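You operate a simulated robot arm through the tools that you are given. There is no shell and no other tool. Be economical: measure what you need, move in short steps, check, and stop when the job is done.

Carry out the task below with a simulated robot arm. There is one attempt and no reset: what you move stays moved.

## Task
Take the tin on the steel counter and put it away on the shelf under the service table. Then take the green jet from the jug shelf and put it on the steel worktop. Then take the bottle marked "Carpet Wash" from the jug shelf and leave it on the steel worktop. Then switch the yellow switch on. Then take the blue gloves from the shelf under the service table and put it on the clear end of the service table. Then take the white caster from the shelf under the service table and leave it on top of the carton on the left half of the service table. Then take the bucket on the clear end of the service table and put it away on the bucket shelf. Then lift the tank lid open. The order counts. Set down upright: jet, bottle, caster, bucket.

It is judged by the outcome, as a careful person would: the job done as asked, and still so three seconds after it is handed in. It fails if anything else is knocked over, pushed out of place, dropped, spilled or broken. A push-on lid holds only when it is set on centred and level and pressed home; a screw cap is set on level and turned clockwise until tight.

## Robot
A 7-joint arm with a fingered hand on a trunk, on a base that drives. Base frame: it is fixed to the floor where the robot stands at the start and does not move with it; the origin is under the middle of the robot, x ahead of it, y to its left, z up. Units: cm, degrees, N and s.
With the tool pointing down near the work surface it reaches from about 14 to 60 cm from the robot's upright axis, wherever it stands. Its first joint turns from -166.0 to 166.0 degrees. Places, roughly: bottle [50, -125, 50]; bucket [-650, -75, 75]; bucket shelf (42x24 cm) [46, -68, 24]; carton [-675, -200, 75]; caster [-625, -75, 25]; clear end of the service table [-660, -60, 80]; gloves [-625, -50, 25]; jet [50, -125, 50]; shelf under the service table [-660, -120, 20]; steel worktop (52x17 cm) [42, -132, 84]; tank lid [-210, -270, 20]; tin [50, 0, 100]; yellow switch [-160, 60, 40]. Payload 4 kg.
The tool frame sits at the grasp point between the pads (the TCP): z along the fingers, y along the line on which they close. The tips reach 2.6 cm beyond it. Largest opening 13.2 cm; the body of the gripper starts 7.3 cm behind the TCP. The gripper is a hand of 4 fingers: y runs from the thumb to the fingers, the wrist lies at [0, 0, -23.9] in the tool frame, and closing takes about 1.5 s.
Orientation is that of the tool frame in the base frame, as [roll, pitch, yaw] about the fixed x, y, z axes, in that order (R = Rz(yaw) Ry(pitch) Rx(roll)). With the fingers straight down and closing along the base's y, the tool's x points along the base's -x, its y along +y and its z along -z.

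## Interface
- The arm moves only by the tool jog_arm. Its argument "plan" is a list of rows, each an object of numbers (a shift or turn left out is 0, a gripper value left out holds the last): "dx", "dy", "dz": the shift along the tool's x, y, z in cm; "ax", "ay", "az": the turn, a rotation vector about the tool's x, y, z in degrees. In form: [{"dx": .., "dy": .., "dz": .., "ax": .., "ay": .., "az": ..}, ...]. A call has 1 to 12 rows; each row is the pose to reach, as a shift and turn from the pose commanded when the call began, along the tool's axes at that moment. "gripper" is the opening in per cent of the stroke, from 0 (shut) to 100 (fully open), set as the call begins (left out, the last holds). A row lasts 0.2 s, in which the tool goes at most 5 cm and 8.6 degrees; a call with a longer step from one row to the next is refused whole, and so is a gripper value outside its range. A pose out of reach is approached as far as the arm can. The call stops where the force on the tool passes 40 N (or 10 N more than at its start, if that is more) or the arm is blocked; 0.2 s more then pass. Each finger travels about 7.2 cm/s and halts on what it meets, pressing with about 24 N; the grip force reading is that of the motor and also rises with nothing between the fingers. The clock runs only during rows and for 0.2 s after the last one: add rows that repeat a pose to give the fingers time. It gives the time, the measured TCP pose, the force on the tool (base axes), the opening and the grip force at its end, in the units of the frame above (readings bear some noise), with the torque about the TCP (base axes, N m) and any sound that the robot's microphone picked up.
- Cameras (640 x 400 px; columns grow to the right, rows downward): "scene" is now at [0.21, 9.53, 146.03]; the picture's right is [-0.68, -0.73, 0.00], its down [-0.47, 0.44, -0.77] and it looks along [0.56, -0.52, -0.64] (base axes); focal length 295 px, centre (320, 200). "wrist" rides on the gripper at [6.8, 0.2, -9.7] in the tool frame; the picture's right is [-0.03, 1.00, 0.00], its down [-0.82, -0.02, -0.58] and it looks along [-0.58, -0.01, 0.82] (tool axes); focal length 270 px, centre (320, 200). There is no depth. A picture from a camera that has moved, and an enlarged one, comes with that camera's place and axes in the base frame and with its lens.
- get_image(camera): a new picture of that camera. It takes no simulated time.
- slide_trunk(by): slides the trunk up (or, below 0, down) by that many cm; the arm and the scene camera ride with it, the base frame stays. It gives what a move gives, with no picture.
- drive_base(legs): drives the robot by 1 to 6 legs, each [ahead, turn to the left] in cm and degrees, along the robot's own axes; the way and the turn of a leg run together, so that a leg with both is an arc; at most 150 cm and 180 degrees a leg. The arm and the cameras ride along, it lands a little off, and it stops where it bumps. It gives what a move gives.
- set_fingers(finger1, finger2, finger3, thumb_bend): sets how far each is bent, from 0 (flat) to 1 (curled in); at 0.3 the hand is open as for a grip, at 0.7 the pads meet at the TCP. One left out holds its place. A second passes; each finger stops where it meets its share of the squeeze, and holds until it gets a number again. A gripper value or a shape takes the hand back. It gives what a move gives, with no picture; readings hold the bend of each and the force on the fingers (four entries, about 0 where the hand has none), thumb and palm.
- hand_shape(shape): the hand has 4 fingers and takes this shape, open, in about a second: jaw (thumb against the fingers, like two jaws); tri (thumb and two fingers); tip (a fingertip pinch); poke (one finger out to press); point (the index stretched); flat (the hand flat); cup (the hand cupped); fist (a fist). The gripper value then closes the fingers along that shape, each until it touches; the sizes above hold for jaw. It gives what a move gives, with no picture.
- pan_tilt(pan, tilt): turns the head with the scene camera to pan (to the left, within 155 degrees either way) and tilt (down, from -29 to 69), counted from straight ahead of the robot. It gives what a move gives.
- close_up(camera, box): a new picture of the part [left, top, right, bottom] of that camera's present view, enlarged. It takes no simulated time.
- job_done(): hands the job in; it is judged then, once.

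Go step by step. Nothing tells you exact positions but the pictures and the camera data: compare them with the known pose of the tool, close in by small moves and look again before you grip or let go. The budget is 207 turns and 180 pictures, counting those below and the enlarged ones. Unless the task says otherwise, let go and move clear before handing in.

The tools are called after "Call:" as name(argument=value, ...) on one line, values as JSON. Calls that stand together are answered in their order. jog_arm: Moves the arm, as the interface text tells. Its arguments: {"type":"object","properties":{"plan":{"type":"array","items":{"type":"object","properties":{"dx":{"type":"number"},"dy":{"type":"number"},"dz":{"type":"number"},"ax":{"type":"number"},"ay":{"type":"number"},"az":{"type":"number"}}}},"gripper":{"type":"number"}},"required":["plan"]} The other tools are called the same way: slide_trunk (by) slides the trunk up or down; hand_shape (shape) gives the hand a shape; set_fingers (finger1, finger2, finger3, thumb_bend) moves the fingers one by one; drive_base (legs) drives the base; pan_tilt (pan, tilt) turns the head that bears the scene camera; get_image (camera) takes a picture; close_up (camera, box) takes an enlarged picture of a part of a camera's view; job_done () hands the job in.

At the start:

```text
time: 0.0
tcp_pos: [24.15, -28.91, 118.73]
tcp_rot: [-180.0, 0.1, -180.0]
force: [0.3, 0.5, 0.4]
moment: [-0.03, -0.03, -0.03]
opening: 13.23
finger_force: 0.0
shape: jaw
bend: [0.3, 0.3, 0.3, 0.3]
finger forces: [0.1, 0.1, 0.0, 0.1, 0.0, 0.0]
trunk travel left (down, up): [-42.5, 16.5]
robot x, y, heading: [0.06, 0.16, 0.3]
head pan, tilt: [-43.1, 40.1]
```

scene: 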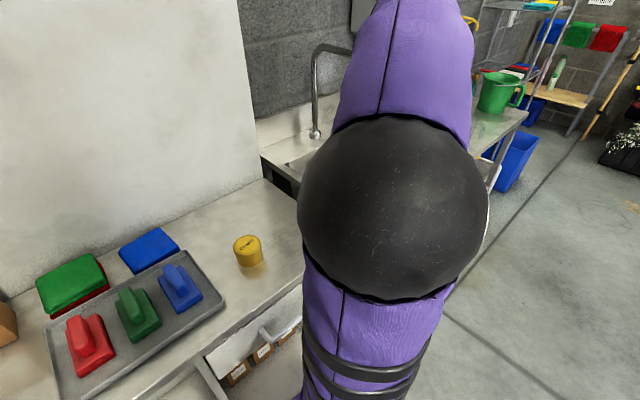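
wrist: 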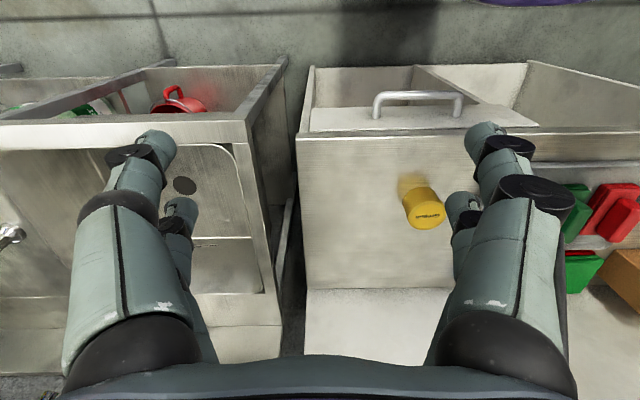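

I see the yellow tin on the counter at roughly (48, -10, 88). I'll look around first, before moving.

Call:
close_up(camera="scene", box=[180, 180, 320, 290])

Call:
pan_tilt(pan=-80, tilt=35)

Call:
get_image(camera="scene")

```text
3.64 times, centred on (250, 235) of scene
camera zoom: at [0.21, 9.53, 146.03], right [-0.68, -0.73, 0.0], down [-0.47, 0.44, -0.77], along [0.56, -0.52, -0.64], focal length 1074 px, centre (574, 73)
```

zoom: 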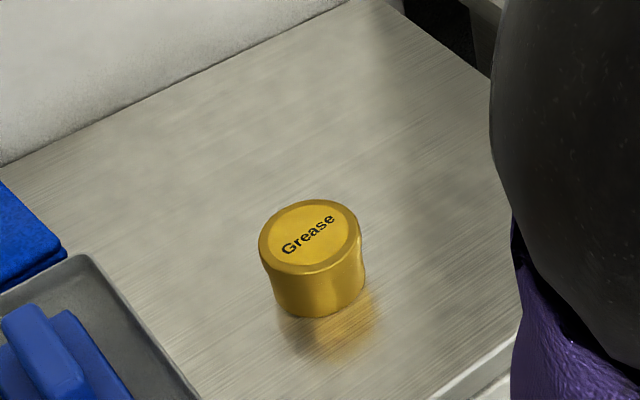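

```text
time: 1.0
tcp_pos: [24.17, -29.11, 118.83]
tcp_rot: [179.9, 0.0, -180.0]
force: [-0.8, 0.0, 0.3]
moment: [0.02, 0.03, 0.01]
opening: 13.16
finger_force: 0.1
shape: jaw
bend: [0.3, 0.3, 0.3, 0.3]
finger forces: [0.1, 0.0, 0.1, 0.1, 0.0, 0.0]
trunk travel left (down, up): [-42.5, 16.5]
robot x, y, heading: [0.04, -0.33, -0.1]
head pan, tilt: [-80.0, 35.0]
```

```text
176 pictures are left
camera scene: at [-4.46, 6.67, 146.79], right [-0.98, -0.17, 0.0], down [-0.1, 0.56, -0.82], along [0.14, -0.81, -0.57], focal length 295 px, centre (320, 200)
```

scene: 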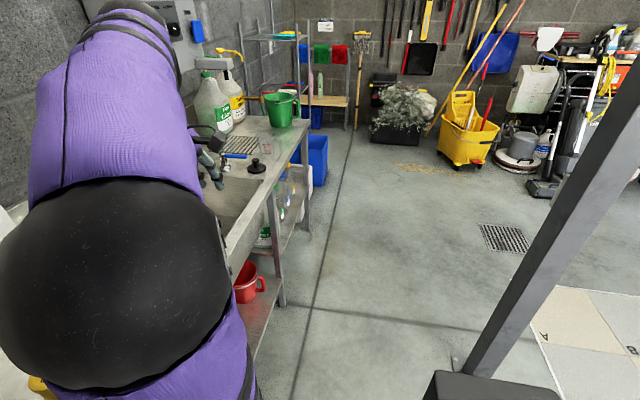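

The sink bench runs along -y, with the bucket shelf and jug shelf under it. I'll look at the rest of the room.

Call:
pan_tilt(pan=-150, tilt=25)

Call:
get_image(camera="scene")

Call:
pan_tilt(pan=150, tilt=20)

Call:
get_image(camera="scene")

Call:
pan_tilt(pan=20, tilt=45)

Call:
get_image(camera="scene")

```text
time: 2.4
tcp_pos: [24.16, -29.07, 118.72]
tcp_rot: [180.0, 0.0, -180.0]
force: [0.5, 0.3, -0.2]
moment: [-0.02, 0.0, -0.02]
opening: 13.19
finger_force: 0.0
shape: jaw
bend: [0.3, 0.3, 0.3, 0.3]
finger forces: [0.1, 0.1, 0.0, 0.0, 0.0, 0.0]
trunk travel left (down, up): [-42.5, 16.5]
robot x, y, heading: [0.18, 0.22, -0.1]
head pan, tilt: [-150.0, 25.0]
```

```text
175 pictures are left
camera scene: at [-13.97, 10.73, 148.37], right [-0.5, 0.87, 0.0], down [0.37, 0.21, -0.91], along [-0.78, -0.45, -0.42], focal length 295 px, centre (320, 200)
```

scene: 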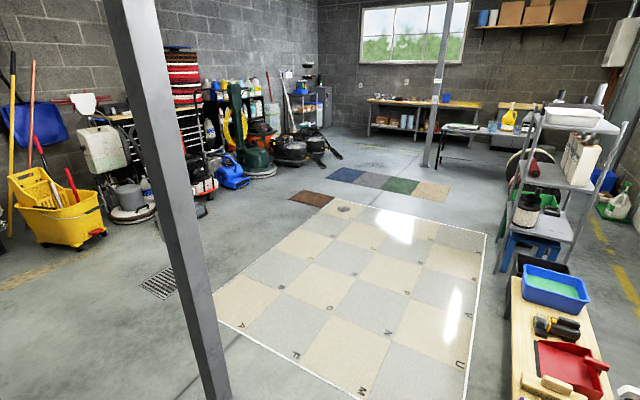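

```text
time: 6.5
tcp_pos: [24.16, -29.06, 118.8]
tcp_rot: [-179.9, -0.1, 180.0]
force: [0.6, 0.0, 0.8]
moment: [-0.03, -0.02, 0.0]
opening: 13.18
finger_force: 0.1
shape: jaw
bend: [0.3, 0.3, 0.3, 0.3]
finger forces: [0.0, 0.0, 0.0, 0.1, 0.0, 0.0]
trunk travel left (down, up): [-42.5, 16.5]
robot x, y, heading: [0.01, -0.42, 0.0]
head pan, tilt: [150.0, 20.0]
```

```text
174 pictures are left
camera scene: at [-14.06, 20.0, 149.18], right [0.5, 0.87, 0.0], down [0.3, -0.17, -0.94], along [-0.81, 0.47, -0.34], focal length 295 px, centre (320, 200)
```

scene: 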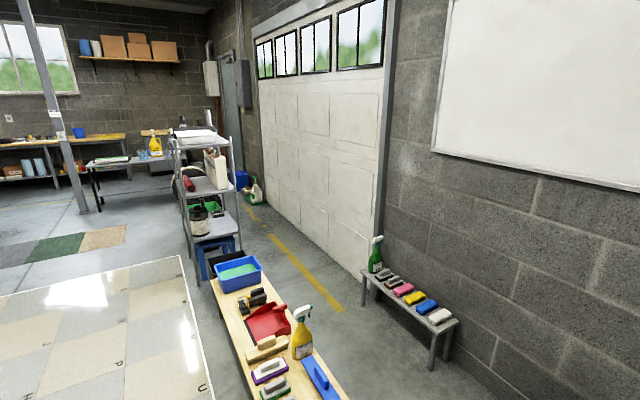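

```text
time: 8.6
tcp_pos: [24.15, -29.03, 118.73]
tcp_rot: [-180.0, 0.1, 179.9]
force: [-0.5, 1.6, -0.4]
moment: [0.03, -0.05, 0.01]
opening: 13.21
finger_force: 0.0
shape: jaw
bend: [0.3, 0.3, 0.3, 0.3]
finger forces: [0.0, 0.0, 0.0, 0.1, 0.0, 0.0]
trunk travel left (down, up): [-42.5, 16.5]
robot x, y, heading: [0.08, 0.2, -0.2]
head pan, tilt: [20.0, 45.0]
```

```text
173 pictures are left
camera scene: at [1.64, 18.13, 145.31], right [0.34, -0.94, 0.0], down [-0.66, -0.24, -0.71], along [0.66, 0.24, -0.71], focal length 295 px, centre (320, 200)
```

scene: 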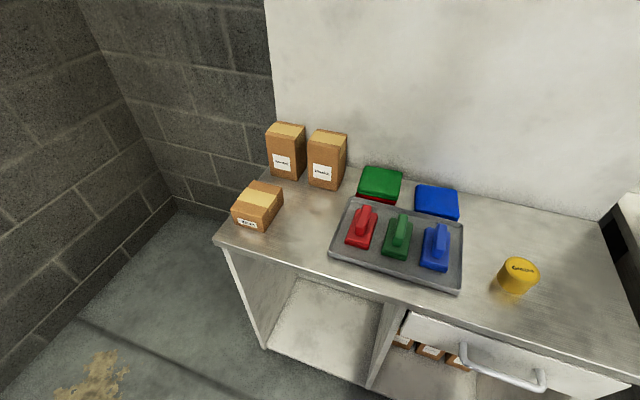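

The route will be -x across the tiled area. For low-shelf work I'd like the wrist camera above the hand, so I'll try turning the hand 180° about its axis.

Call:
jog_arm(plan=[{"az": 8.5}, {"az": 17}, {"az": 25.5}, {"az": 34}, {"az": 42.5}, {"az": 51}, {"az": 59.5}, {"az": 68}, {"az": 76.5}, {"az": 85}, {"az": 90}, {"az": 90}])

Call:
get_image(camera="scene")

```text
time: 11.2
tcp_pos: [24.09, -28.89, 118.81]
tcp_rot: [180.0, 0.0, 90.0]
force: [0.0, -0.9, -0.1]
moment: [-0.04, -0.02, 0.01]
opening: 13.18
finger_force: 0.0
shape: jaw
bend: [0.3, 0.3, 0.3, 0.3]
finger forces: [0.0, 0.0, 0.0, 0.0, 0.1, 0.1]
trunk travel left (down, up): [-42.5, 16.5]
robot x, y, heading: [-0.02, 0.08, 0.1]
head pan, tilt: [20.0, 45.0]
```

```text
172 pictures are left
camera scene: at [1.65, 18.12, 145.31], right [0.34, -0.94, 0.0], down [-0.66, -0.24, -0.71], along [0.66, 0.24, -0.71], focal length 295 px, centre (320, 200)
```

scene: 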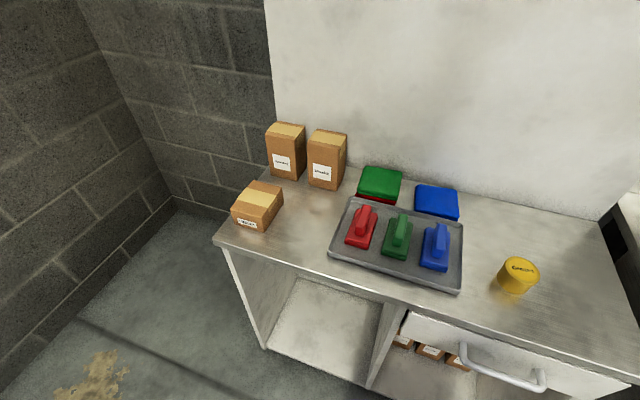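

The turn works; going on to 180°.

Call:
jog_arm(plan=[{"az": 8.5}, {"az": 17}, {"az": 25.5}, {"az": 34}, {"az": 42.5}, {"az": 51}, {"az": 59.5}, {"az": 68}, {"az": 76.5}, {"az": 85}, {"az": 90}, {"az": 90}])

Call:
jog_arm(plan=[{"ay": 8.5}, {"ay": 17}, {"ay": 25.5}, {"ay": 34}, {"ay": 42.5}, {"ay": 51}, {"ay": 59.5}, {"ay": 60}, {"ay": 60}])

Call:
get_image(camera="wrist")

```text
time: 13.8
tcp_pos: [24.13, -29.09, 118.73]
tcp_rot: [180.0, 0.0, -0.1]
force: [-0.9, -0.3, 0.2]
moment: [-0.01, -0.02, 0.0]
opening: 13.2
finger_force: 0.0
shape: jaw
bend: [0.3, 0.3, 0.3, 0.3]
finger forces: [0.0, 0.1, 0.1, 0.0, 0.0, 0.1]
trunk travel left (down, up): [-42.5, 16.5]
robot x, y, heading: [0.21, -0.08, 0.1]
head pan, tilt: [20.0, 45.0]
```

```text
time: 15.8
tcp_pos: [24.22, -28.95, 118.95]
tcp_rot: [-179.9, -60.1, 0.0]
force: [0.4, 0.3, 0.2]
moment: [0.0, 0.02, -0.01]
opening: 13.19
finger_force: 0.0
shape: jaw
bend: [0.3, 0.3, 0.3, 0.3]
finger forces: [0.1, 0.0, 0.0, 0.0, 0.0, 0.0]
trunk travel left (down, up): [-42.5, 16.5]
robot x, y, heading: [-0.28, -0.28, 0.0]
head pan, tilt: [20.0, 45.0]
```

```text
171 pictures are left
camera wrist: at [19.33, -29.19, 129.6], right [-0.01, -1.0, -0.02], down [-0.91, 0.02, -0.42], along [0.42, 0.01, -0.91], focal length 270 px, centre (320, 200)
```

wrist: 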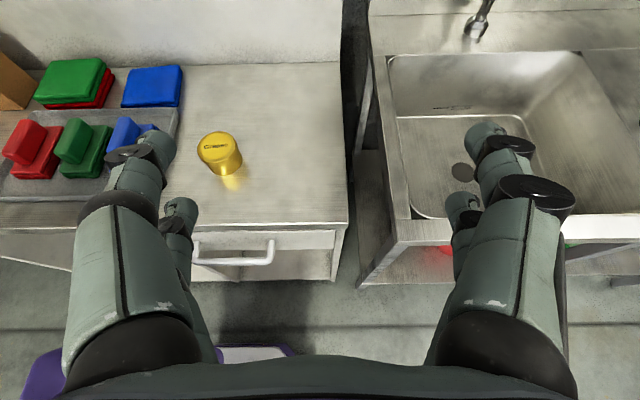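

Tin estimated at (48.2, -10.3, 88.3) from three views; the hand, tilted 60°, sees it well. Moving to a pre-grasp 12 cm back along the approach.

Call:
jog_arm(plan=[{"dx": -1.82, "dy": -2.33, "dz": 3.0}, {"dx": -3.64, "dy": -4.66, "dz": 6.0}, {"dx": -5.46, "dy": -7.0, "dz": 9.0}, {"dx": -7.3, "dy": -9.3, "dz": 12.05}, {"dx": -9.1, "dy": -11.7, "dz": 15.0}, {"dx": -10.9, "dy": -14.0, "dz": 18.0}, {"dx": -12.7, "dy": -16.3, "dz": 21.0}, {"dx": -14.55, "dy": -18.65, "dz": 24.1}, {"dx": -14.55, "dy": -18.65, "dz": 24.1}])

Call:
get_image(camera="wrist")

```text
time: 17.8
tcp_pos: [43.94, -16.79, 99.22]
tcp_rot: [180.0, -59.9, 0.2]
force: [-0.3, -0.8, 0.3]
moment: [0.01, 0.0, -0.01]
opening: 13.19
finger_force: 0.0
shape: jaw
bend: [0.3, 0.3, 0.3, 0.3]
finger forces: [0.0, 0.1, 0.0, 0.0, 0.1, 0.0]
out of reach, approached as far as the arm can: row 5, 6, 7, 8, 9
trunk travel left (down, up): [-42.5, 16.5]
robot x, y, heading: [-0.04, 0.19, 0.0]
head pan, tilt: [20.0, 45.0]
```

```text
170 pictures are left
camera wrist: at [39.19, -16.85, 109.99], right [-0.01, -1.0, -0.02], down [-0.91, 0.02, -0.42], along [0.42, 0.01, -0.91], focal length 270 px, centre (320, 200)
```

wrist: 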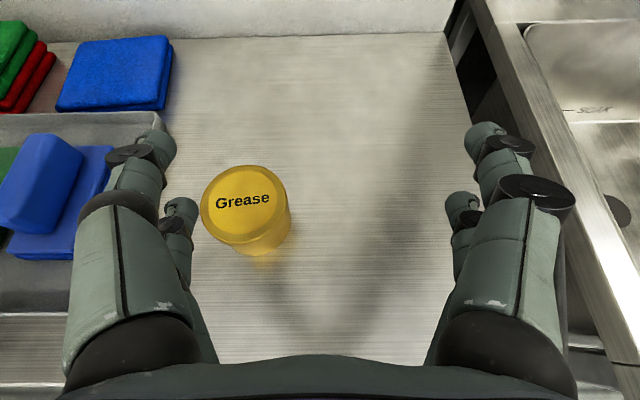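

Target was too close in for the arm; I'll back the base up 12 cm and check the pose.

Call:
drive_base(legs=[[-12, 0]])

Call:
jog_arm(plan=[{"dx": 0}])

```text
time: 19.1
tcp_pos: [31.95, -16.89, 99.24]
tcp_rot: [-179.9, -60.0, -0.1]
force: [-0.3, -0.5, -1.7]
moment: [-0.02, -0.02, -0.03]
opening: 13.16
finger_force: 0.1
shape: jaw
bend: [0.3, 0.3, 0.3, 0.3]
finger forces: [0.0, 0.0, 0.1, 0.1, 0.0, 0.0]
trunk travel left (down, up): [-42.5, 16.5]
robot x, y, heading: [-12.34, -0.04, -0.3]
head pan, tilt: [20.0, 45.0]
```

```text
time: 19.5
tcp_pos: [31.78, -16.82, 99.34]
tcp_rot: [-179.9, -59.9, -0.1]
force: [-1.0, -0.7, -0.2]
moment: [0.0, 0.0, 0.02]
opening: 13.16
finger_force: 0.1
shape: jaw
bend: [0.3, 0.3, 0.3, 0.3]
finger forces: [0.0, 0.0, 0.0, 0.0, 0.0, 0.0]
trunk travel left (down, up): [-42.5, 16.5]
robot x, y, heading: [-12.01, -0.02, -0.2]
head pan, tilt: [20.0, 45.0]
```

The tin sits at about (47.7, -10.7), counter at z≈85.6, tin top z≈91. I'll reduce the tilt to 45° and go to pre-grasp.

Call:
jog_arm(plan=[{"dx": 0.9, "dy": -2.1, "dz": 3, "ay": -5}, {"dx": 1.8, "dy": -4.2, "dz": 6, "ay": -10}, {"dx": 2.64, "dy": -6.15, "dz": 8.98, "ay": -15}, {"dx": 2.64, "dy": -6.15, "dz": 8.98, "ay": -15}, {"dx": 2.64, "dy": -6.15, "dz": 8.98, "ay": -15}])

Call:
get_image(camera="wrist")

```text
time: 20.7
tcp_pos: [40.98, -10.68, 96.93]
tcp_rot: [180.0, -44.9, 0.0]
force: [0.1, 0.7, 0.0]
moment: [0.02, 0.0, 0.01]
opening: 13.2
finger_force: 0.1
shape: jaw
bend: [0.3, 0.3, 0.3, 0.3]
finger forces: [0.0, 0.0, 0.1, 0.0, 0.0, 0.1]
trunk travel left (down, up): [-42.5, 16.5]
robot x, y, heading: [-11.95, 0.13, -0.3]
head pan, tilt: [20.0, 45.0]
```

```text
169 pictures are left
camera wrist: at [39.05, -10.82, 108.65], right [-0.02, -1.0, -0.02], down [-0.99, 0.02, -0.17], along [0.17, 0.01, -0.99], focal length 270 px, centre (320, 200)
```

wrist: 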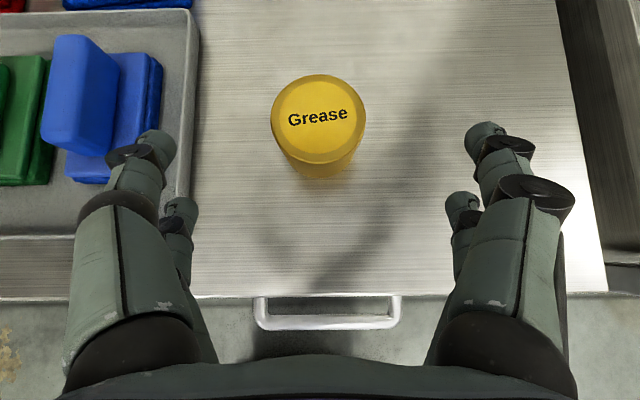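

Well centred. Advancing with slightly narrower opening, then closing.

Call:
jog_arm(plan=[{"dz": 0}, {"dz": 0}, {"dz": 3}, {"dz": 6}, {"dz": 8}, {"dz": 9.9}, {"dz": 9.9}], gripper=80)

Call:
get_image(camera="wrist")

```text
time: 22.3
tcp_pos: [48.18, -10.68, 90.07]
tcp_rot: [-179.9, -44.8, -0.1]
force: [-0.4, 0.5, -0.2]
moment: [-0.03, 0.0, 0.01]
opening: 10.58
finger_force: 0.1
shape: jaw
bend: [0.59, 0.59, 0.59, 0.44]
finger forces: [0.0, 0.1, 0.1, 0.0, 0.0, 0.1]
trunk travel left (down, up): [-42.5, 16.5]
robot x, y, heading: [-12.27, -0.33, -0.1]
head pan, tilt: [20.0, 45.0]
```

```text
168 pictures are left
camera wrist: at [46.26, -10.66, 101.72], right [-0.02, -1.0, -0.02], down [-0.99, 0.02, -0.17], along [0.17, 0.01, -0.99], focal length 270 px, centre (320, 200)
```

wrist: 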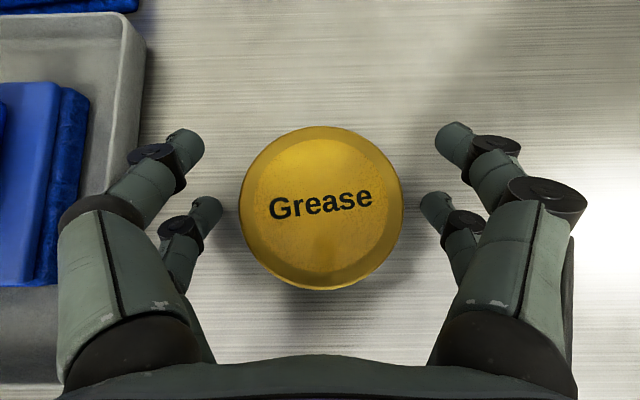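

Good; the tin lies between the fingers. Closing and lifting a little.

Call:
jog_arm(plan=[{"dz": 0}, {"dz": 0}, {"dz": 0}, {"dz": 0}, {"dz": 0}, {"dz": 0}, {"dz": 0}, {"dz": 0}], gripper=0)

Call:
jog_arm(plan=[{"dx": 1.4, "dz": -1.4}, {"dx": 4, "dz": -4}, {"dx": 7, "dz": -7}, {"dx": 9, "dz": -9}, {"dx": 9, "dz": -9}])

Call:
get_image(camera="wrist")

```text
time: 24.1
tcp_pos: [48.23, -10.48, 90.08]
tcp_rot: [179.9, -45.1, -0.2]
force: [1.7, 0.5, 7.1]
moment: [-0.07, 0.17, 0.04]
opening: 4.0
finger_force: 24.4
shape: jaw
bend: [0.74, 0.73, 0.74, 0.73]
finger forces: [19.6, 23.6, 23.7, 0.0, 19.9, 0.1]
trunk travel left (down, up): [-42.5, 16.5]
robot x, y, heading: [-12.05, -0.11, -0.1]
head pan, tilt: [20.0, 45.0]
```

```text
time: 25.3
tcp_pos: [47.75, -10.85, 102.98]
tcp_rot: [-179.9, -44.8, -0.2]
force: [-0.6, 0.6, -0.1]
moment: [0.0, -0.05, -0.01]
opening: 3.17
finger_force: 23.7
shape: jaw
bend: [0.77, 0.74, 0.74, 0.75]
finger forces: [0.1, 21.8, 24.5, 0.1, 0.2, 0.0]
trunk travel left (down, up): [-42.5, 16.5]
robot x, y, heading: [-11.83, -0.2, -0.1]
head pan, tilt: [20.0, 45.0]
```

```text
167 pictures are left
camera wrist: at [45.92, -11.07, 114.56], right [-0.02, -1.0, -0.02], down [-0.99, 0.02, -0.17], along [0.17, 0.01, -0.99], focal length 270 px, centre (320, 200)
```

wrist: 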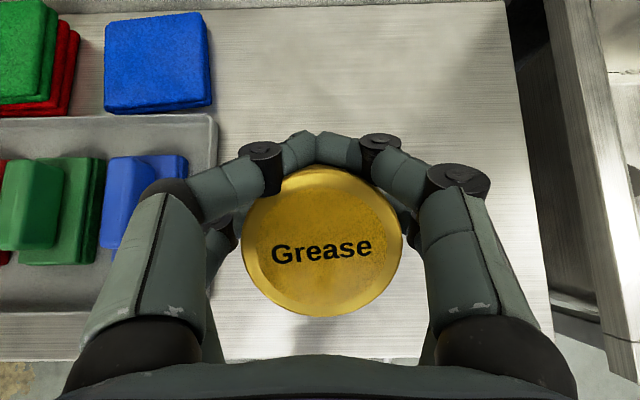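

The tin came up, but the fingers wrapped around its front edge and the grip looks weak. I'll set it back down and regrip more steeply.

Call:
jog_arm(plan=[{"dx": -2, "dz": 2}, {"dx": -5, "dz": 5}, {"dx": -7, "dz": 7}, {"dx": -8.4, "dz": 8.4}, {"dx": -8.9, "dz": 8.9}, {"dx": -8.9, "dz": 8.9}])

Call:
get_image(camera="wrist")

Call:
pan_tilt(pan=-5, tilt=45)

Call:
get_image(camera="scene")

```text
time: 26.7
tcp_pos: [47.82, -10.73, 90.12]
tcp_rot: [180.0, -44.9, 0.0]
force: [3.8, 1.3, 12.9]
moment: [-0.04, 0.43, -0.02]
opening: 3.04
finger_force: 23.9
shape: jaw
bend: [0.77, 0.75, 0.75, 0.75]
finger forces: [2.4, 20.7, 20.4, 0.0, 5.8, 0.0]
trunk travel left (down, up): [-42.5, 16.5]
robot x, y, heading: [-12.33, -0.21, -0.4]
head pan, tilt: [20.0, 45.0]
```

```text
166 pictures are left
camera wrist: at [45.93, -10.9, 101.74], right [-0.02, -1.0, -0.02], down [-0.99, 0.02, -0.17], along [0.17, 0.01, -0.99], focal length 270 px, centre (320, 200)
```

wrist: 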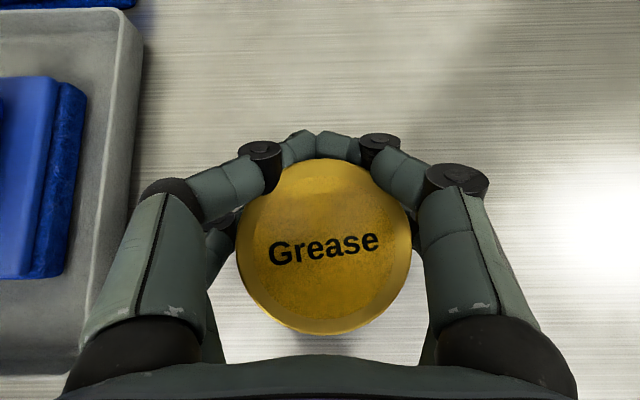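

```text
time: 27.6
tcp_pos: [47.75, -10.73, 89.98]
tcp_rot: [180.0, -44.9, -0.1]
force: [0.6, 1.8, 7.5]
moment: [0.03, 0.34, -0.03]
opening: 3.03
finger_force: 24.4
shape: jaw
bend: [0.77, 0.75, 0.75, 0.75]
finger forces: [1.6, 20.3, 22.6, 0.0, 1.9, 0.0]
trunk travel left (down, up): [-42.5, 16.5]
robot x, y, heading: [-11.88, 0.05, -0.0]
head pan, tilt: [-5.0, 45.0]
```

```text
165 pictures are left
camera scene: at [-10.01, 14.68, 145.3], right [-0.09, -1.0, 0.0], down [-0.7, 0.06, -0.71], along [0.7, -0.06, -0.71], focal length 295 px, centre (320, 200)
```

scene: 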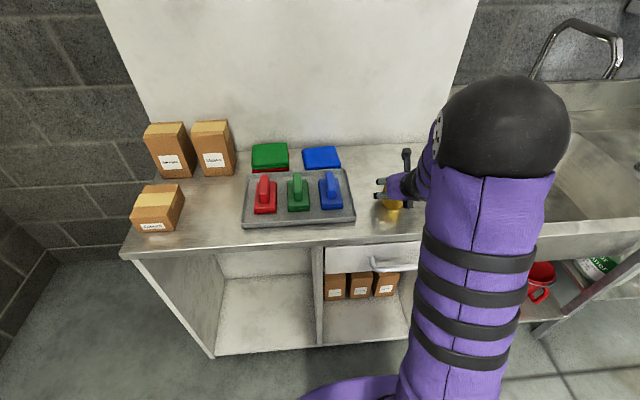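

Releasing, rising clear, and turning steeper (15° from vertical).

Call:
jog_arm(plan=[{"dz": 0}, {"dz": 0}, {"dz": 0}, {"dz": 0}, {"dz": 0}, {"dz": 0}, {"dz": -2}, {"dz": -5}, {"dz": -9}, {"dz": -12}, {"dz": -12}], gripper=100)

Call:
jog_arm(plan=[{"ay": -7.5, "dx": 1}, {"ay": -15, "dx": 2}, {"ay": -22.5, "dx": 3, "dz": 1}, {"ay": -30, "dx": 4, "dz": 2}, {"ay": -30, "dx": 4, "dz": 2}, {"ay": -30, "dx": 4, "dz": 2}])

Call:
get_image(camera="wrist")

```text
time: 30.0
tcp_pos: [39.41, -10.58, 98.85]
tcp_rot: [-179.8, -44.8, -0.2]
force: [-0.5, -0.1, -0.1]
moment: [-0.02, -0.02, -0.01]
opening: 13.17
finger_force: 0.1
shape: jaw
bend: [0.3, 0.3, 0.3, 0.3]
finger forces: [0.1, 0.0, 0.1, 0.0, 0.0, 0.1]
trunk travel left (down, up): [-42.5, 16.5]
robot x, y, heading: [-11.81, -0.05, -0.3]
head pan, tilt: [-5.0, 45.0]
```

```text
time: 31.4
tcp_pos: [43.69, -10.44, 100.16]
tcp_rot: [-180.0, -14.9, -0.1]
force: [-1.0, -0.2, 0.2]
moment: [-0.02, 0.01, -0.01]
opening: 13.19
finger_force: 0.0
shape: jaw
bend: [0.3, 0.3, 0.3, 0.3]
finger forces: [0.0, 0.0, 0.1, 0.0, 0.1, 0.1]
trunk travel left (down, up): [-42.5, 16.5]
robot x, y, heading: [-11.75, 0.17, 0.1]
head pan, tilt: [-5.0, 45.0]
```

```text
164 pictures are left
camera wrist: at [47.89, -10.66, 111.29], right [-0.03, -1.0, -0.01], down [-0.94, 0.02, 0.35], along [-0.35, 0.02, -0.94], focal length 270 px, centre (320, 200)
```

wrist: 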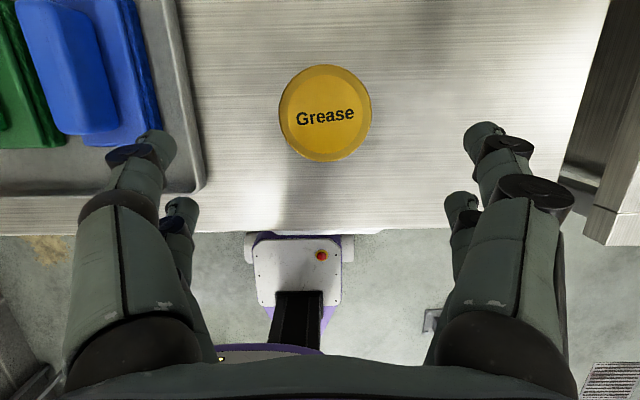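

Tin at about (47.0, -10.8). Descending onto it.

Call:
jog_arm(plan=[{"dx": 0.54, "dy": 0.36}, {"dx": 0.54, "dy": 0.36, "dz": 3}, {"dx": 0.54, "dy": 0.36, "dz": 6}, {"dx": 0.54, "dy": 0.36, "dz": 9}, {"dx": 0.54, "dy": 0.36, "dz": 11.4}, {"dx": 0.54, "dy": 0.36, "dz": 11.4}], gripper=80)

Call:
get_image(camera="wrist")

```text
time: 32.8
tcp_pos: [47.04, -11.05, 89.19]
tcp_rot: [-180.0, -14.9, 0.0]
force: [0.7, 0.0, 0.2]
moment: [0.01, 0.0, 0.04]
opening: 10.58
finger_force: 0.1
shape: jaw
bend: [0.59, 0.59, 0.59, 0.44]
finger forces: [0.0, 0.0, 0.0, 0.0, 0.1, 0.0]
trunk travel left (down, up): [-42.5, 16.5]
robot x, y, heading: [-12.01, -0.04, 0.0]
head pan, tilt: [-5.0, 45.0]
```

```text
163 pictures are left
camera wrist: at [51.26, -11.21, 100.23], right [-0.03, -1.0, -0.01], down [-0.94, 0.02, 0.35], along [-0.35, 0.02, -0.94], focal length 270 px, centre (320, 200)
```

wrist: 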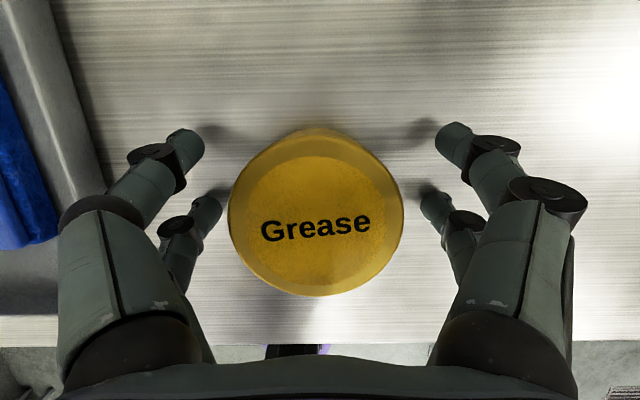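

Centred. Closing.

Call:
jog_arm(plan=[{"dz": 0}, {"dz": 0}, {"dz": 0}, {"dz": 0}, {"dz": 0}, {"dz": 0}, {"dz": 0}, {"dz": 0}], gripper=0)

Call:
get_image(camera="wrist")

```text
time: 34.6
tcp_pos: [47.01, -11.13, 89.21]
tcp_rot: [-179.9, -14.9, -0.2]
force: [0.3, 0.1, 0.6]
moment: [0.0, 0.04, 0.02]
opening: 4.27
finger_force: 24.3
shape: jaw
bend: [0.74, 0.73, 0.73, 0.71]
finger forces: [19.9, 23.5, 21.9, 0.0, 19.9, 0.0]
trunk travel left (down, up): [-42.5, 16.5]
robot x, y, heading: [-12.09, -0.14, -0.0]
head pan, tilt: [-5.0, 45.0]
```

```text
162 pictures are left
camera wrist: at [51.25, -11.21, 100.28], right [-0.03, -1.0, -0.01], down [-0.94, 0.02, 0.35], along [-0.35, 0.02, -0.94], focal length 270 px, centre (320, 200)
```

wrist: 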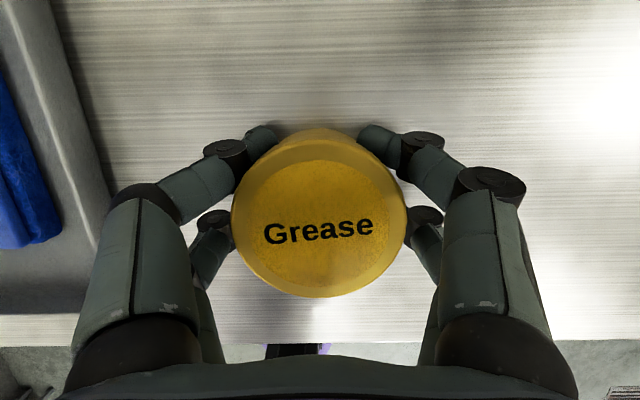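

All fingers loaded. Lifting.

Call:
jog_arm(plan=[{"dx": 0.4, "dz": -1.5}, {"dx": 1.2, "dz": -4.5}, {"dx": 2.2, "dz": -8}, {"dx": 3.1, "dz": -11.6}, {"dx": 3.1, "dz": -11.6}])

Call:
get_image(camera="wrist")

```text
time: 35.8
tcp_pos: [46.88, -11.18, 101.3]
tcp_rot: [180.0, -14.8, -0.1]
force: [-0.2, 0.1, -1.7]
moment: [0.0, -0.01, -0.02]
opening: 4.26
finger_force: 24.0
shape: jaw
bend: [0.74, 0.73, 0.73, 0.71]
finger forces: [20.4, 24.0, 22.3, 0.0, 19.8, 0.1]
trunk travel left (down, up): [-42.5, 16.5]
robot x, y, heading: [-12.19, 0.02, -0.0]
head pan, tilt: [-5.0, 45.0]
```

```text
161 pictures are left
camera wrist: at [51.05, -11.38, 112.36], right [-0.03, -1.0, -0.01], down [-0.94, 0.02, 0.35], along [-0.35, 0.02, -0.94], focal length 270 px, centre (320, 200)
```

wrist: 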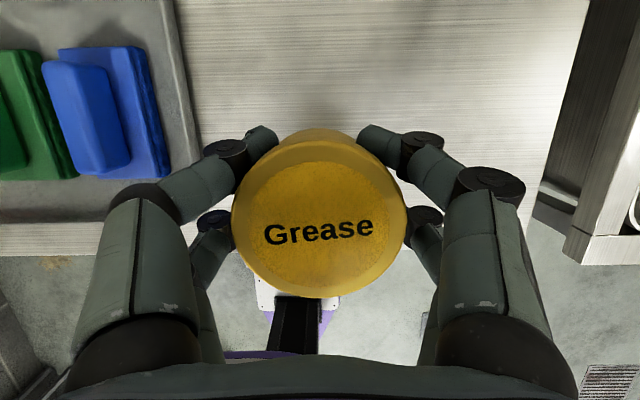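

Grip is firm. Backing away from the counter, retracting the arm, and turning left to face -x.

Call:
drive_base(legs=[[-28, 0]])

Call:
jog_arm(plan=[{"dx": -4, "dz": -1.1}, {"dx": -8, "dz": -2.2}, {"dx": -12, "dz": -3.3}, {"dx": -16, "dz": -4.4}, {"dx": -20, "dz": -5.5}, {"dx": -22, "dz": -6}, {"dx": -22, "dz": -6}])

Call:
drive_base(legs=[[0, 90], [0, 88]])

Call:
pan_tilt(pan=20, tilt=25)

Call:
get_image(camera="scene")

```text
time: 37.7
tcp_pos: [18.93, -11.21, 101.25]
tcp_rot: [-180.0, -14.9, 0.0]
force: [0.6, -0.3, -2.5]
moment: [-0.04, 0.0, -0.01]
opening: 4.27
finger_force: 24.1
shape: jaw
bend: [0.74, 0.73, 0.73, 0.71]
finger forces: [20.4, 24.0, 22.2, 0.0, 19.8, 0.1]
trunk travel left (down, up): [-42.5, 16.5]
robot x, y, heading: [-40.08, 0.18, -0.1]
head pan, tilt: [-5.0, 45.0]
```

```text
time: 39.3
tcp_pos: [-3.82, -11.25, 101.3]
tcp_rot: [-179.9, -14.9, 0.0]
force: [-0.4, 0.1, -1.4]
moment: [0.01, -0.03, -0.02]
opening: 4.23
finger_force: 24.4
shape: jaw
bend: [0.74, 0.73, 0.73, 0.71]
finger forces: [21.0, 24.3, 22.2, 0.1, 19.8, 0.1]
trunk travel left (down, up): [-42.5, 16.5]
robot x, y, heading: [-40.25, 0.09, -0.2]
head pan, tilt: [-5.0, 45.0]
```

```text
time: 47.9
tcp_pos: [-74.75, 15.34, 101.22]
tcp_rot: [-179.9, -14.9, 173.6]
force: [-0.2, -1.0, -2.1]
moment: [-0.05, 0.01, 0.02]
opening: 4.21
finger_force: 23.5
shape: jaw
bend: [0.74, 0.73, 0.73, 0.71]
finger forces: [21.1, 24.4, 22.2, 0.0, 19.9, 0.0]
trunk travel left (down, up): [-42.5, 16.5]
robot x, y, heading: [-40.27, 0.16, 173.5]
head pan, tilt: [-5.0, 45.0]
```

```text
time: 48.8
tcp_pos: [-74.83, 15.24, 101.27]
tcp_rot: [180.0, -15.0, 173.6]
force: [0.4, -0.3, -1.8]
moment: [-0.01, 0.02, 0.0]
opening: 4.22
finger_force: 24.1
shape: jaw
bend: [0.74, 0.73, 0.73, 0.71]
finger forces: [21.1, 24.4, 22.3, 0.0, 20.0, 0.0]
trunk travel left (down, up): [-42.5, 16.5]
robot x, y, heading: [-39.94, 0.29, 173.5]
head pan, tilt: [20.0, 25.0]
```

```text
160 pictures are left
camera scene: at [-44.75, -17.78, 148.36], right [-0.23, 0.97, 0.0], down [0.41, 0.1, -0.91], along [-0.88, -0.21, -0.42], focal length 295 px, centre (320, 200)
```

scene: 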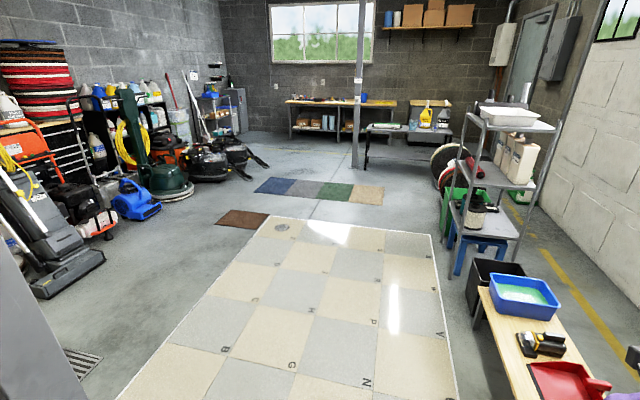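

Facing -x (heading 173.5°). The service table is the wooden bench behind the pillar; the blue bucket sits on its right end. I'll drive along y≈5, then around the pillar's left.

Call:
drive_base(legs=[[0, 5.5], [120, 0]])

Call:
drive_base(legs=[[120, 0]])

Call:
get_image(camera="scene")

```text
time: 55.4
tcp_pos: [-195.27, 11.4, 101.25]
tcp_rot: [-180.0, -14.9, -179.5]
force: [0.3, -0.6, -1.5]
moment: [0.0, 0.02, 0.02]
opening: 4.22
finger_force: 24.2
shape: jaw
bend: [0.74, 0.73, 0.73, 0.71]
finger forces: [21.1, 24.5, 22.3, 0.0, 20.1, 0.0]
trunk travel left (down, up): [-42.5, 16.5]
robot x, y, heading: [-159.14, 0.74, -179.5]
head pan, tilt: [20.0, 25.0]
```

```text
time: 61.6
tcp_pos: [-319.11, 7.77, 101.31]
tcp_rot: [179.9, -14.9, -178.0]
force: [-0.4, 0.5, -2.1]
moment: [-0.05, -0.02, -0.05]
opening: 4.22
finger_force: 23.5
shape: jaw
bend: [0.74, 0.73, 0.73, 0.71]
finger forces: [21.2, 24.4, 22.3, 0.1, 20.1, 0.0]
trunk travel left (down, up): [-42.5, 16.5]
robot x, y, heading: [-282.6, -2.25, -178.2]
head pan, tilt: [20.0, 25.0]
```

```text
159 pictures are left
camera scene: at [-284.47, -20.63, 148.37], right [-0.37, 0.93, 0.0], down [0.39, 0.16, -0.91], along [-0.84, -0.34, -0.42], focal length 295 px, centre (320, 200)
```

scene: 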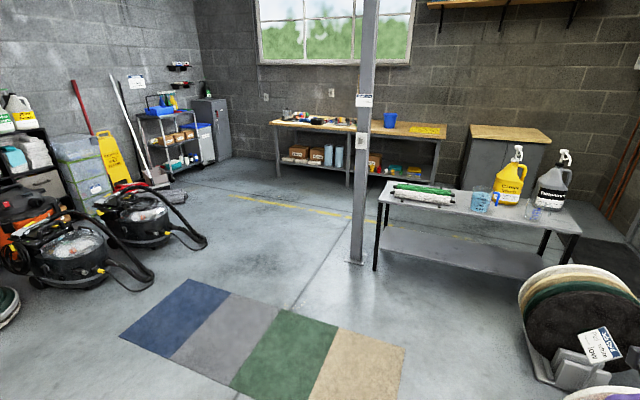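

The service table front edge is near x≈-635; the pillar is at (-480,-67). I'll go to (-440,8), head -y to y≈-140, then toward the table.

Call:
drive_base(legs=[[0, -10.5], [68, 0], [0, 9], [90, 0]])

```text
time: 71.1
tcp_pos: [-474.12, 18.25, 101.29]
tcp_rot: [-180.0, -14.9, -179.9]
force: [0.6, 0.3, -1.4]
moment: [0.01, 0.03, 0.02]
opening: 4.19
finger_force: 24.3
shape: jaw
bend: [0.74, 0.73, 0.73, 0.71]
finger forces: [21.2, 24.6, 22.4, 0.0, 20.1, 0.0]
trunk travel left (down, up): [-42.5, 16.5]
robot x, y, heading: [-438.06, 7.22, -179.9]
head pan, tilt: [20.0, 25.0]
```

Call:
drive_base(legs=[[0, 92], [148, 0]])

Call:
drive_base(legs=[[0, -90]])

Call:
get_image(camera="scene")

```text
time: 73.5
tcp_pos: [-473.89, -4.74, 101.25]
tcp_rot: [-179.9, -14.9, -144.5]
force: [0.6, -0.1, -1.5]
moment: [-0.02, 0.02, -0.03]
opening: 4.17
finger_force: 24.3
shape: jaw
bend: [0.74, 0.73, 0.73, 0.71]
finger forces: [21.4, 24.8, 22.5, 0.0, 20.4, 0.1]
trunk travel left (down, up): [-42.5, 16.5]
robot x, y, heading: [-438.15, 7.45, -144.6]
head pan, tilt: [20.0, 25.0]
stopped in leg 1: the robot was blocked; the commanded pose is now the measured one
```

```text
time: 78.2
tcp_pos: [-448.85, 43.57, 101.19]
tcp_rot: [-179.9, -14.9, 123.7]
force: [-1.0, 0.2, -1.7]
moment: [0.02, 0.01, 0.0]
opening: 4.23
finger_force: 24.3
shape: jaw
bend: [0.74, 0.73, 0.73, 0.71]
finger forces: [21.1, 24.5, 22.4, 0.0, 20.3, 0.0]
trunk travel left (down, up): [-42.5, 16.5]
robot x, y, heading: [-438.14, 7.22, 123.5]
head pan, tilt: [20.0, 25.0]
```

```text
158 pictures are left
camera scene: at [-454.85, -0.56, 148.37], right [0.59, 0.8, 0.0], down [0.34, -0.25, -0.91], along [-0.73, 0.54, -0.42], focal length 295 px, centre (320, 200)
```

scene: 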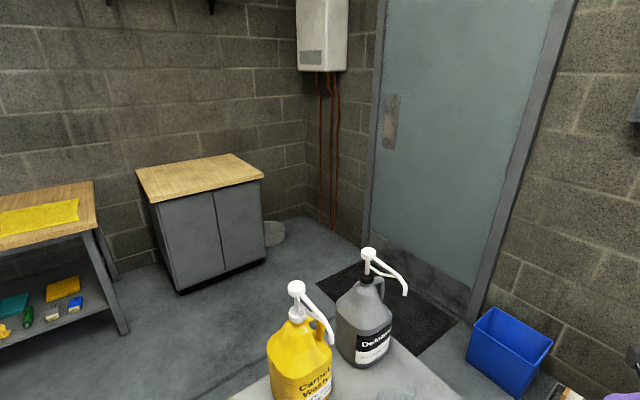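

The first turn was blocked (something near the base), and the second turned me away. Let me look down around the base.

Call:
pan_tilt(pan=60, tilt=55)

Call:
get_image(camera="scene")

Call:
pan_tilt(pan=-60, tilt=60)

Call:
get_image(camera="scene")

```text
time: 79.3
tcp_pos: [-448.77, 43.52, 101.29]
tcp_rot: [-179.9, -14.8, 123.8]
force: [0.3, -0.5, -1.0]
moment: [0.05, 0.0, -0.01]
opening: 4.2
finger_force: 24.2
shape: jaw
bend: [0.74, 0.73, 0.73, 0.71]
finger forces: [21.1, 24.5, 22.3, 0.0, 20.3, 0.1]
trunk travel left (down, up): [-42.5, 16.5]
robot x, y, heading: [-438.03, 7.12, 123.8]
head pan, tilt: [60.0, 55.0]
```

```text
157 pictures are left
camera scene: at [-454.64, -6.48, 143.97], right [-0.06, 1.0, 0.0], down [0.82, 0.05, -0.57], along [-0.57, -0.04, -0.82], focal length 295 px, centre (320, 200)
```

scene: 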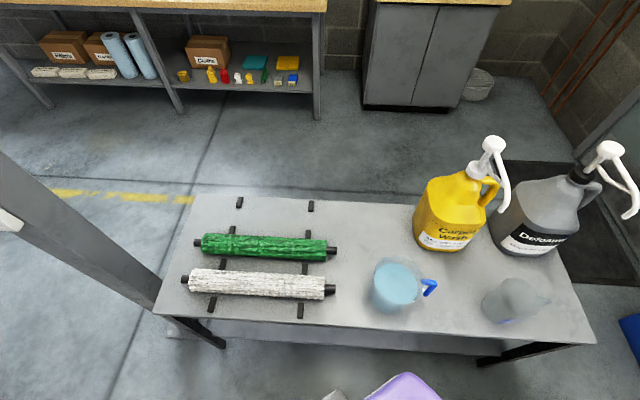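

```text
time: 81.3
tcp_pos: [-448.92, 43.68, 101.17]
tcp_rot: [-180.0, -14.9, 123.7]
force: [-0.4, 0.0, -1.3]
moment: [0.0, 0.0, 0.02]
opening: 4.17
finger_force: 24.2
shape: jaw
bend: [0.74, 0.73, 0.73, 0.71]
finger forces: [21.3, 24.5, 22.3, 0.0, 20.4, 0.0]
trunk travel left (down, up): [-42.5, 16.5]
robot x, y, heading: [-438.16, 7.43, 123.8]
head pan, tilt: [-60.0, 60.0]
```

```text
156 pictures are left
camera scene: at [-444.47, -0.07, 143.36], right [0.9, -0.44, 0.0], down [-0.39, -0.78, -0.5], along [0.22, 0.45, -0.87], focal length 295 px, centre (320, 200)
```

scene: 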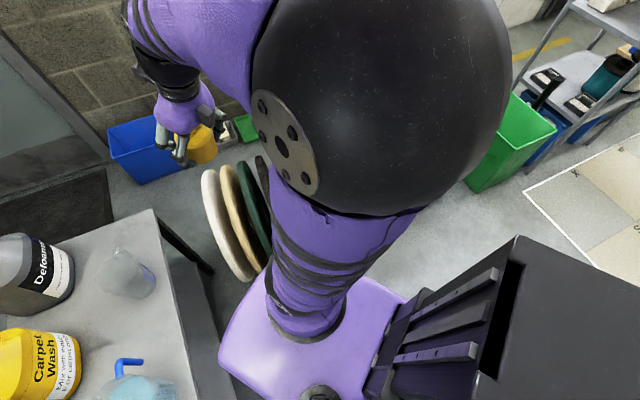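

The base's corner touched the front table (edge at x≈-470); nothing looks disturbed. Backing away, then turning to -y.

Call:
drive_base(legs=[[-32, 0]])

Call:
drive_base(legs=[[0, 146]])

```text
time: 83.4
tcp_pos: [-431.78, 17.53, 101.27]
tcp_rot: [-179.9, -14.9, 124.4]
force: [-0.2, 0.3, -0.9]
moment: [0.02, -0.03, 0.01]
opening: 4.17
finger_force: 24.0
shape: jaw
bend: [0.74, 0.73, 0.73, 0.71]
finger forces: [21.3, 24.5, 22.4, 0.0, 20.4, 0.0]
trunk travel left (down, up): [-42.5, 16.5]
robot x, y, heading: [-420.92, -18.57, 124.2]
head pan, tilt: [-60.0, 60.0]
```

```text
time: 90.5
tcp_pos: [-431.98, -54.84, 101.33]
tcp_rot: [-179.9, -14.9, -90.7]
force: [-0.5, 0.6, -1.6]
moment: [0.01, 0.01, 0.01]
opening: 4.19
finger_force: 24.0
shape: jaw
bend: [0.74, 0.73, 0.73, 0.71]
finger forces: [21.3, 24.5, 22.3, 0.0, 20.4, 0.0]
trunk travel left (down, up): [-42.5, 16.5]
robot x, y, heading: [-420.6, -18.74, -90.8]
head pan, tilt: [-60.0, 60.0]
```

Call:
drive_base(legs=[[122, 0]])

Call:
drive_base(legs=[[0, -91]])

Call:
drive_base(legs=[[110, 0]])

Call:
pan_tilt(pan=-5, tilt=38)

Call:
get_image(camera="scene")

```text
time: 96.8
tcp_pos: [-433.78, -180.64, 101.21]
tcp_rot: [-179.9, -14.9, -90.9]
force: [1.0, -0.4, -1.4]
moment: [0.01, 0.03, 0.0]
opening: 4.15
finger_force: 24.1
shape: jaw
bend: [0.74, 0.73, 0.73, 0.71]
finger forces: [21.3, 24.5, 22.4, 0.1, 20.4, 0.0]
trunk travel left (down, up): [-42.5, 16.5]
robot x, y, heading: [-422.07, -144.74, -91.0]
head pan, tilt: [-60.0, 60.0]
```

```text
time: 101.4
tcp_pos: [-458.42, -133.21, 101.11]
tcp_rot: [-179.9, -15.0, 179.4]
force: [-0.6, -0.1, -0.8]
moment: [0.01, 0.03, -0.01]
opening: 4.17
finger_force: 23.8
shape: jaw
bend: [0.74, 0.73, 0.73, 0.71]
finger forces: [21.3, 24.5, 22.5, 0.0, 20.5, 0.0]
trunk travel left (down, up): [-42.5, 16.5]
robot x, y, heading: [-422.25, -144.5, 179.0]
head pan, tilt: [-60.0, 60.0]
```

```text
time: 106.9
tcp_pos: [-564.72, -129.57, 101.21]
tcp_rot: [-179.9, -15.0, 177.9]
force: [-0.7, 0.2, -1.7]
moment: [0.03, -0.01, 0.0]
opening: 4.18
finger_force: 24.1
shape: jaw
bend: [0.74, 0.73, 0.73, 0.71]
finger forces: [21.2, 24.4, 22.4, 0.1, 20.4, 0.0]
trunk travel left (down, up): [-42.5, 16.5]
robot x, y, heading: [-528.84, -142.14, 177.8]
head pan, tilt: [-60.0, 60.0]
```

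```text
time: 108.2
tcp_pos: [-564.7, -129.61, 101.22]
tcp_rot: [-179.9, -15.0, 178.0]
force: [0.8, -0.8, -2.4]
moment: [0.03, -0.02, 0.01]
opening: 4.16
finger_force: 24.4
shape: jaw
bend: [0.74, 0.73, 0.73, 0.71]
finger forces: [21.3, 24.4, 22.5, 0.0, 20.4, 0.0]
trunk travel left (down, up): [-42.5, 16.5]
robot x, y, heading: [-529.06, -141.62, 177.8]
head pan, tilt: [-5.0, 38.0]
```

```text
155 pictures are left
camera scene: at [-532.12, -156.26, 146.33], right [0.12, 0.99, 0.0], down [0.61, -0.08, -0.79], along [-0.78, 0.1, -0.62], focal length 295 px, centre (320, 200)
```

scene: 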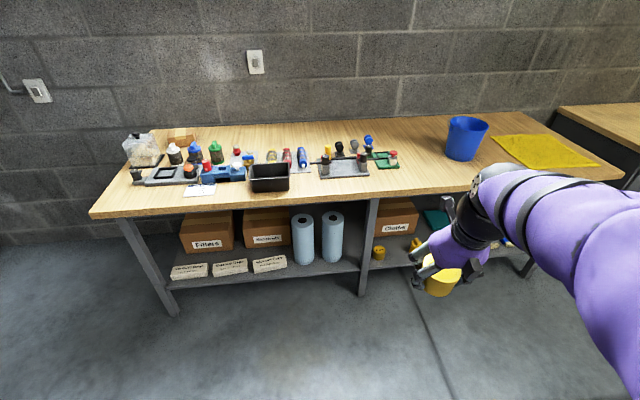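

Call:
close_up(camera="scene", box=[330, 180, 560, 310])

Call:
close_up(camera="scene", box=[100, 110, 420, 300])

```text
2.78 times, centred on (445, 245) of scene
camera zoom: at [-532.12, -156.26, 146.33], right [0.12, 0.99, 0.0], down [0.61, -0.08, -0.79], along [-0.78, 0.1, -0.62], focal length 822 px, centre (-28, 75)
```

zoom: 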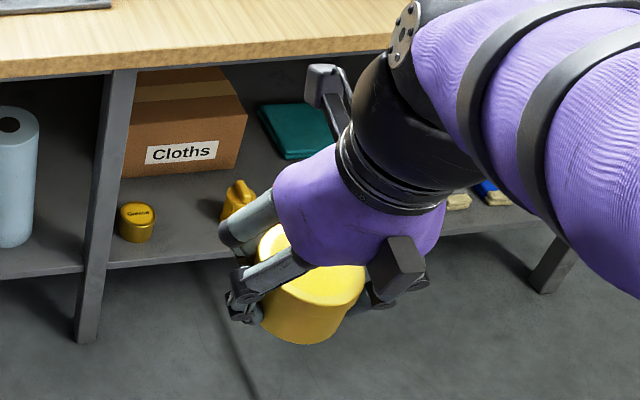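

```text
2.00 times, centred on (260, 205) of scene
camera zoom: at [-532.12, -156.26, 146.33], right [0.12, 0.99, 0.0], down [0.61, -0.08, -0.79], along [-0.78, 0.1, -0.62], focal length 590 px, centre (440, 190)
```

zoom: 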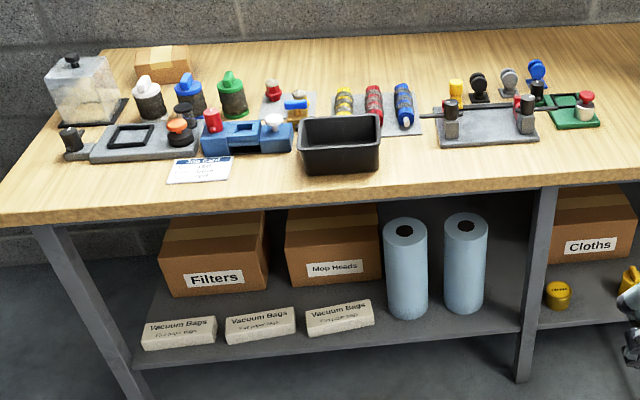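

A similar tin already sits on the shelf at about (-638,-110). I'll lower the trunk and look at the shelf bay.

Call:
slide_trunk(by=-42)

Call:
pan_tilt(pan=-8, tilt=35)

Call:
get_image(camera="scene")

```text
refused: -42 is not a number from -40 to 40
```

```text
time: 108.8
tcp_pos: [-564.74, -129.61, 101.26]
tcp_rot: [-179.9, -14.8, 177.9]
force: [-0.4, -0.2, -0.9]
moment: [-0.03, 0.01, -0.02]
opening: 4.18
finger_force: 23.8
shape: jaw
bend: [0.74, 0.73, 0.73, 0.71]
finger forces: [21.3, 24.5, 22.4, 0.0, 20.4, 0.1]
trunk travel left (down, up): [-42.5, 16.5]
robot x, y, heading: [-528.69, -141.8, 177.9]
head pan, tilt: [-8.0, 35.0]
```

```text
152 pictures are left
camera scene: at [-532.22, -155.79, 146.79], right [0.18, 0.98, 0.0], down [0.56, -0.1, -0.82], along [-0.81, 0.14, -0.57], focal length 295 px, centre (320, 200)
```

scene: 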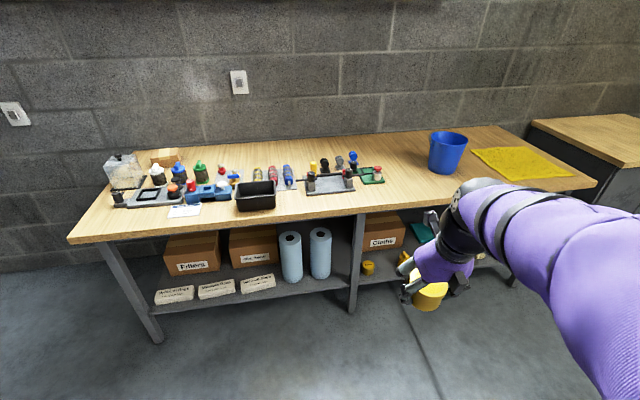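

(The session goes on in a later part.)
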